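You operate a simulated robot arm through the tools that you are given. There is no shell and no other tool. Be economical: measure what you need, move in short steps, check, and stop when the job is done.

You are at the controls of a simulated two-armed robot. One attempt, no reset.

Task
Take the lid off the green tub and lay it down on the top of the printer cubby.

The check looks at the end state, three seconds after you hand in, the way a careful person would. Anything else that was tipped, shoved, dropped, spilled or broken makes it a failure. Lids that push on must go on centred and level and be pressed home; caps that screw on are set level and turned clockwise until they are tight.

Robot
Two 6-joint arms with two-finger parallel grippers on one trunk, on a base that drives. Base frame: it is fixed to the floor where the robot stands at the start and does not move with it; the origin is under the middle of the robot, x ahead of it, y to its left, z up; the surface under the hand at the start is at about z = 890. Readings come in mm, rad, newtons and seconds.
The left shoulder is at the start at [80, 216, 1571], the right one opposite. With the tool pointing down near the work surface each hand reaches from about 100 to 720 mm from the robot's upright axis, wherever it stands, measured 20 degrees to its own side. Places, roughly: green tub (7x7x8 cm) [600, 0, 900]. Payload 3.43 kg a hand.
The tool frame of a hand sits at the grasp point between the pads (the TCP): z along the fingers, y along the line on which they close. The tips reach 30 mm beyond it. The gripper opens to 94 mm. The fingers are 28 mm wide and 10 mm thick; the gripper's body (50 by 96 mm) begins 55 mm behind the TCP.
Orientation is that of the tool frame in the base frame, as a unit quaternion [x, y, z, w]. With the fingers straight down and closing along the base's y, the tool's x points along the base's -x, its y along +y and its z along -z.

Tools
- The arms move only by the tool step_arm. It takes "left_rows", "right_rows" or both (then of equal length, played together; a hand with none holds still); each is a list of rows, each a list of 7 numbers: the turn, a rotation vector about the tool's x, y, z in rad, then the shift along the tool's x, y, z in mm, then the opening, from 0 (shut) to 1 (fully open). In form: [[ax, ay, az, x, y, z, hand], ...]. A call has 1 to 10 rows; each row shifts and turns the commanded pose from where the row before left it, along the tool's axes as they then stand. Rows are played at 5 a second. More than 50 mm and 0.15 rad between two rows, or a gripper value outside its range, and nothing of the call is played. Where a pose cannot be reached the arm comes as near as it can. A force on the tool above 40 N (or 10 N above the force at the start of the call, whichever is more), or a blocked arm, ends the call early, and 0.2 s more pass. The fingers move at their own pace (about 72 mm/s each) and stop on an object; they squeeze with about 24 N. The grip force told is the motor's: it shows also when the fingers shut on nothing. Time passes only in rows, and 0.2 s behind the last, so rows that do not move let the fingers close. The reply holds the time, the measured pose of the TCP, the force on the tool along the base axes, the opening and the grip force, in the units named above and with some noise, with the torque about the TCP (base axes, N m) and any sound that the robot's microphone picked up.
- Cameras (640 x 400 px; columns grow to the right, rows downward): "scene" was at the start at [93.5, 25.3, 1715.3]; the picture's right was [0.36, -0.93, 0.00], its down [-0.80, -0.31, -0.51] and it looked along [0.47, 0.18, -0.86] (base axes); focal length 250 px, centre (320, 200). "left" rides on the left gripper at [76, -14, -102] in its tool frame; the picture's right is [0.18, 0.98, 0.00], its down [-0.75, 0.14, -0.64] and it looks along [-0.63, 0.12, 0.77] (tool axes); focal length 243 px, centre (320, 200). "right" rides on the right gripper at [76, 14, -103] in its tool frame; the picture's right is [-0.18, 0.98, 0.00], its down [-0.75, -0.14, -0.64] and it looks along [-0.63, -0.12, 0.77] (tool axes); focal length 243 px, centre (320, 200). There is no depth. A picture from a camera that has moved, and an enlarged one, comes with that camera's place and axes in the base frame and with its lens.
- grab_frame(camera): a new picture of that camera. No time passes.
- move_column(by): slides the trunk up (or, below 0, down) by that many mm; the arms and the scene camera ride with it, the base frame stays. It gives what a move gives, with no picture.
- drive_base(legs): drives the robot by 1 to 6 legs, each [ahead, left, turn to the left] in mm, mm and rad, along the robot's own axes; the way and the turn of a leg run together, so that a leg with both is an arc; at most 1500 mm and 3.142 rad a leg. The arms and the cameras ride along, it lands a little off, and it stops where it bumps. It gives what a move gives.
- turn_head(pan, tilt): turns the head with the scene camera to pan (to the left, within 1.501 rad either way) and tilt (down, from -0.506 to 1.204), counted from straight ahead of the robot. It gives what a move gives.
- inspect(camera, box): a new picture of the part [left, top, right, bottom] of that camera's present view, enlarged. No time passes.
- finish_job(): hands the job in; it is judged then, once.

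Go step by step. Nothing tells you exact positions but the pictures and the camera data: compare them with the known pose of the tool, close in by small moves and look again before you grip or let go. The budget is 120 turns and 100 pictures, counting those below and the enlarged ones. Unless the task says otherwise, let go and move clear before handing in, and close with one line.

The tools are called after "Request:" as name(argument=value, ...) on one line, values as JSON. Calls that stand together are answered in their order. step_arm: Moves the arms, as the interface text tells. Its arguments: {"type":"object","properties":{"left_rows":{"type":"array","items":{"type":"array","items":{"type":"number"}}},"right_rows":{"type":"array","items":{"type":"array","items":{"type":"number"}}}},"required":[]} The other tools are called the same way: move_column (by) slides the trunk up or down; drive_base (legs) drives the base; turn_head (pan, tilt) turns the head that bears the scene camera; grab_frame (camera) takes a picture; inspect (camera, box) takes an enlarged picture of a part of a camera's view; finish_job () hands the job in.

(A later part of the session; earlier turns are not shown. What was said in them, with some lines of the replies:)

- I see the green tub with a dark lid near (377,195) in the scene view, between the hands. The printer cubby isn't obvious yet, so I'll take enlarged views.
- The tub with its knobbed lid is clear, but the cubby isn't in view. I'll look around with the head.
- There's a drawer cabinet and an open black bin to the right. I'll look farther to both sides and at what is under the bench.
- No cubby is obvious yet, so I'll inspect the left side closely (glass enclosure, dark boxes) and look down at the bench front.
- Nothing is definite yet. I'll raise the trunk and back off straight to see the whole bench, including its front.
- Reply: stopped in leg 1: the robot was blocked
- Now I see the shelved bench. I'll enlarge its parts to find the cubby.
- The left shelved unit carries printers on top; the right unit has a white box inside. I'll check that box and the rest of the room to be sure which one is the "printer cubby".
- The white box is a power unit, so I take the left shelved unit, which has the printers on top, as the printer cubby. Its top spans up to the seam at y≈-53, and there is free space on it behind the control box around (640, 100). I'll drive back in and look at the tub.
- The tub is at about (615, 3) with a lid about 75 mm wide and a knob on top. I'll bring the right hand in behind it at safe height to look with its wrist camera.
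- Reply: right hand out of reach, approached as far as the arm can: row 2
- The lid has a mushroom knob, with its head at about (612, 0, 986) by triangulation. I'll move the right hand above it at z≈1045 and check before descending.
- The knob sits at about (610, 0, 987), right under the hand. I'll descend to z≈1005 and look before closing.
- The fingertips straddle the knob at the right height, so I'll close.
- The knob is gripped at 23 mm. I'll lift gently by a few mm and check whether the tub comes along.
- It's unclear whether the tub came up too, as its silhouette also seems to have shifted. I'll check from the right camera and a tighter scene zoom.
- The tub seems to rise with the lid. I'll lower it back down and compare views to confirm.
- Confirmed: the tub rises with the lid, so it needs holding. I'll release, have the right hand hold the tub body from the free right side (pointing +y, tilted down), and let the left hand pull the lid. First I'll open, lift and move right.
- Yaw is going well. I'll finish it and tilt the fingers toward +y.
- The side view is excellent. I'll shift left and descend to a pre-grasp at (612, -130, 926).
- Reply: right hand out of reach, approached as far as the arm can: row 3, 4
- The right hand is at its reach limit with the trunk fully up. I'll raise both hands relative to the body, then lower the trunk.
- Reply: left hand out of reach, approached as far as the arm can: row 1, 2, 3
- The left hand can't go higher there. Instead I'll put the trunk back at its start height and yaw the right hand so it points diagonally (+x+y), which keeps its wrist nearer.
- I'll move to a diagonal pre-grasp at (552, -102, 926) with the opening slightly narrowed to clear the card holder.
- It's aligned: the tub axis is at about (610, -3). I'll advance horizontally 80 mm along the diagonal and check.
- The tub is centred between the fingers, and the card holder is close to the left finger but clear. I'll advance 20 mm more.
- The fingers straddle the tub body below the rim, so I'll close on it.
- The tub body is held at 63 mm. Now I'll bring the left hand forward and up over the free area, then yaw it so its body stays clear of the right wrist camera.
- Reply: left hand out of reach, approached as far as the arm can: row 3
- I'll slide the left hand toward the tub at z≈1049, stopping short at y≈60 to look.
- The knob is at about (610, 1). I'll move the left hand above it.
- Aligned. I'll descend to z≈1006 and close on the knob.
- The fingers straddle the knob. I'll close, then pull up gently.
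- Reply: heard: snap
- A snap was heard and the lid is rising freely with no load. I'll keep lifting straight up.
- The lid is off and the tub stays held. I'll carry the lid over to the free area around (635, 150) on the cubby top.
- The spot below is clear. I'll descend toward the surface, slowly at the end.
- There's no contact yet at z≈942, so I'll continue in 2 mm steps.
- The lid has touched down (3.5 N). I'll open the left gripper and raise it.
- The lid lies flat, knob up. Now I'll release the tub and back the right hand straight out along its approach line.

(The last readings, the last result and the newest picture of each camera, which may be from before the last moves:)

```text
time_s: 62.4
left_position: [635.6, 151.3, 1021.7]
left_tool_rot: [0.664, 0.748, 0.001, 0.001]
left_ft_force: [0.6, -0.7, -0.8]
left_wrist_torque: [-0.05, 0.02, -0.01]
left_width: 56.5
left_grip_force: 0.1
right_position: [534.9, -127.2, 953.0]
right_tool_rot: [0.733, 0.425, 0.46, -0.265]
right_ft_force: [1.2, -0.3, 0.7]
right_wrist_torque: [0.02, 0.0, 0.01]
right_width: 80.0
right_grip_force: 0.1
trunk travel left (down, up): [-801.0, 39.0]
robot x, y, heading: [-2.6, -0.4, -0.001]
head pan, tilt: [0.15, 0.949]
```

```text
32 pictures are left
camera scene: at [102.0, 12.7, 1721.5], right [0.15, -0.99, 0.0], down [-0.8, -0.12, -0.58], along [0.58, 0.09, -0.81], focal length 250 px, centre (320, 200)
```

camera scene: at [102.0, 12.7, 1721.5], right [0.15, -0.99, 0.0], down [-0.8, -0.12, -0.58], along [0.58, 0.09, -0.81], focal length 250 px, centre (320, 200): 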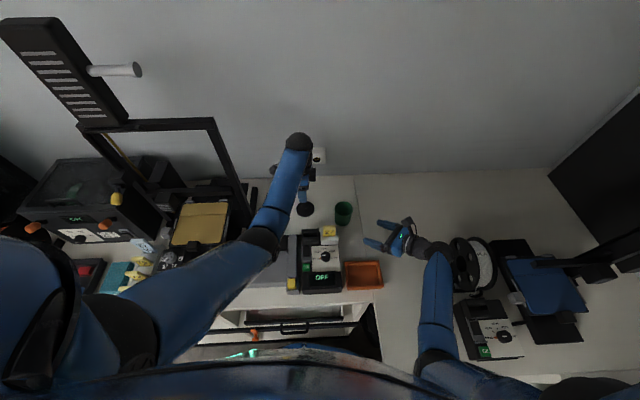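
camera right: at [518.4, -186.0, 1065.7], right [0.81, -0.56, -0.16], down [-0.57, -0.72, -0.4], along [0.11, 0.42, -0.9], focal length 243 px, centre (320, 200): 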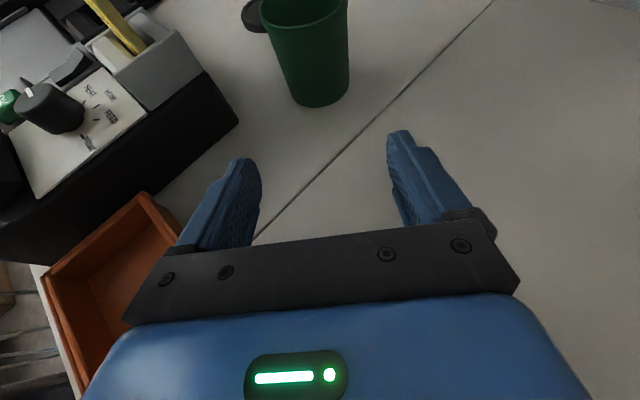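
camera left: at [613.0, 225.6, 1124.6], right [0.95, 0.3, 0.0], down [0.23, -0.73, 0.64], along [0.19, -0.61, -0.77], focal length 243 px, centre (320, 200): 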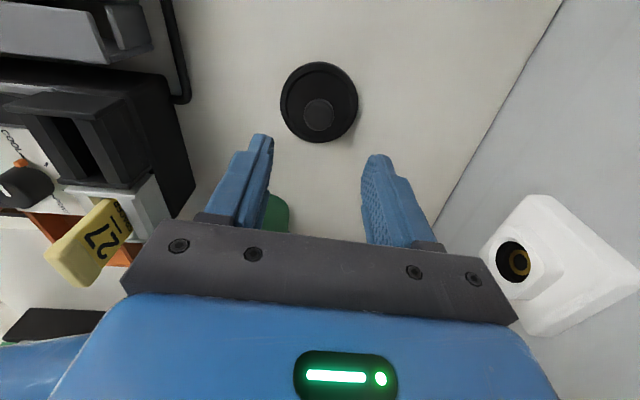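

The tub is upright and free, and the lid is in place. I'll check the spool near the right wrist and the overall placement.

Request:
inspect(camera="scene", box=[360, 190, 540, 310])

Request:
inspect(camera="scene", box=[260, 160, 400, 270])

```text
3.33 times, centred on (450, 250) of scene
camera zoom: at [102.0, 12.7, 1721.5], right [0.15, -0.99, 0.0], down [-0.8, -0.12, -0.58], along [0.58, 0.09, -0.81], focal length 832 px, centre (-113, 33)
```

zoom: 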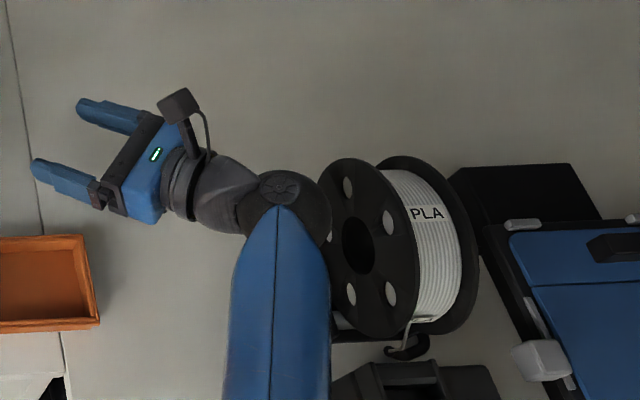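

```text
3.64 times, centred on (330, 215) of scene
camera zoom: at [102.0, 12.7, 1721.5], right [0.15, -0.99, 0.0], down [-0.8, -0.12, -0.58], along [0.58, 0.09, -0.81], focal length 907 px, centre (284, 146)
```

zoom: 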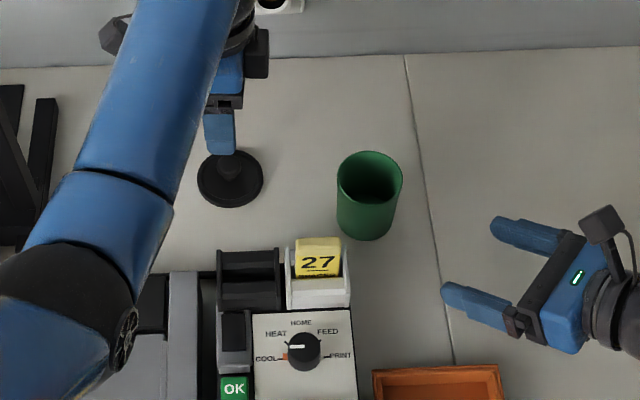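

All good: the lid is flat on the cubby top and the tub upright. I'll ease the right hand up and away from the spool, then hand in.

Request:
step_arm(right_rows=[[0, 0, 0, 20, 0, 0, 0.85], [0, 0, 0, 25, 0, 0, 0.85], [0, 0, 0, 0, 0, 0, 0.85]])

Request:
grab_frame(camera="scene")

```text
time_s: 63.2
left_position: [636.2, 150.9, 1022.0]
left_tool_rot: [0.664, 0.748, 0.002, 0.002]
left_ft_force: [-0.1, -0.9, 0.6]
left_wrist_torque: [-0.01, -0.02, -0.03]
left_width: 56.1
left_grip_force: 0.0
right_position: [546.1, -110.2, 992.7]
right_tool_rot: [0.734, 0.424, 0.46, -0.266]
right_ft_force: [0.3, -0.4, -0.5]
right_wrist_torque: [-0.04, 0.0, 0.02]
right_width: 80.1
right_grip_force: 0.1
trunk travel left (down, up): [-801.0, 39.0]
robot x, y, heading: [-0.1, -2.4, -0.002]
head pan, tilt: [0.15, 0.949]
```

```text
29 pictures are left
camera scene: at [102.7, 12.6, 1721.5], right [0.15, -0.99, 0.0], down [-0.8, -0.12, -0.58], along [0.58, 0.09, -0.81], focal length 250 px, centre (320, 200)
```

scene: 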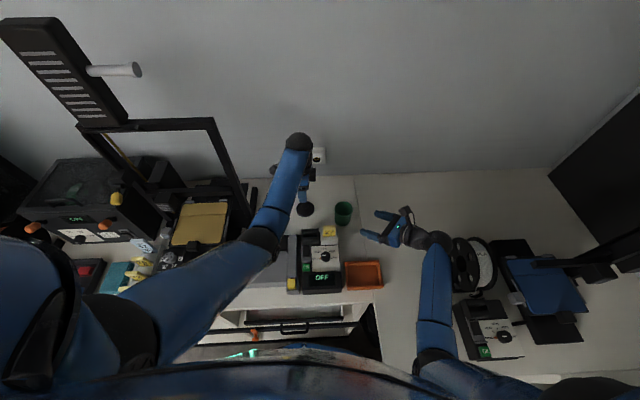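

Both hands are clear, the lid is at rest on the cubby top and nothing on the bench looks disturbed, so I'll hand in.

Request:
finish_job()

```text
The job is handed in.
```

I took the lid off the green tub and laid it flat, knob up, on top of the left shelf unit. I took that unit to be the printer cubby because the printers stand on it. The open tub is upright, both hands are clear, and nothing on the bench looks disturbed. Backing up earlier to see the bench, the base bumped something behind the robot that I couldn't see or check.
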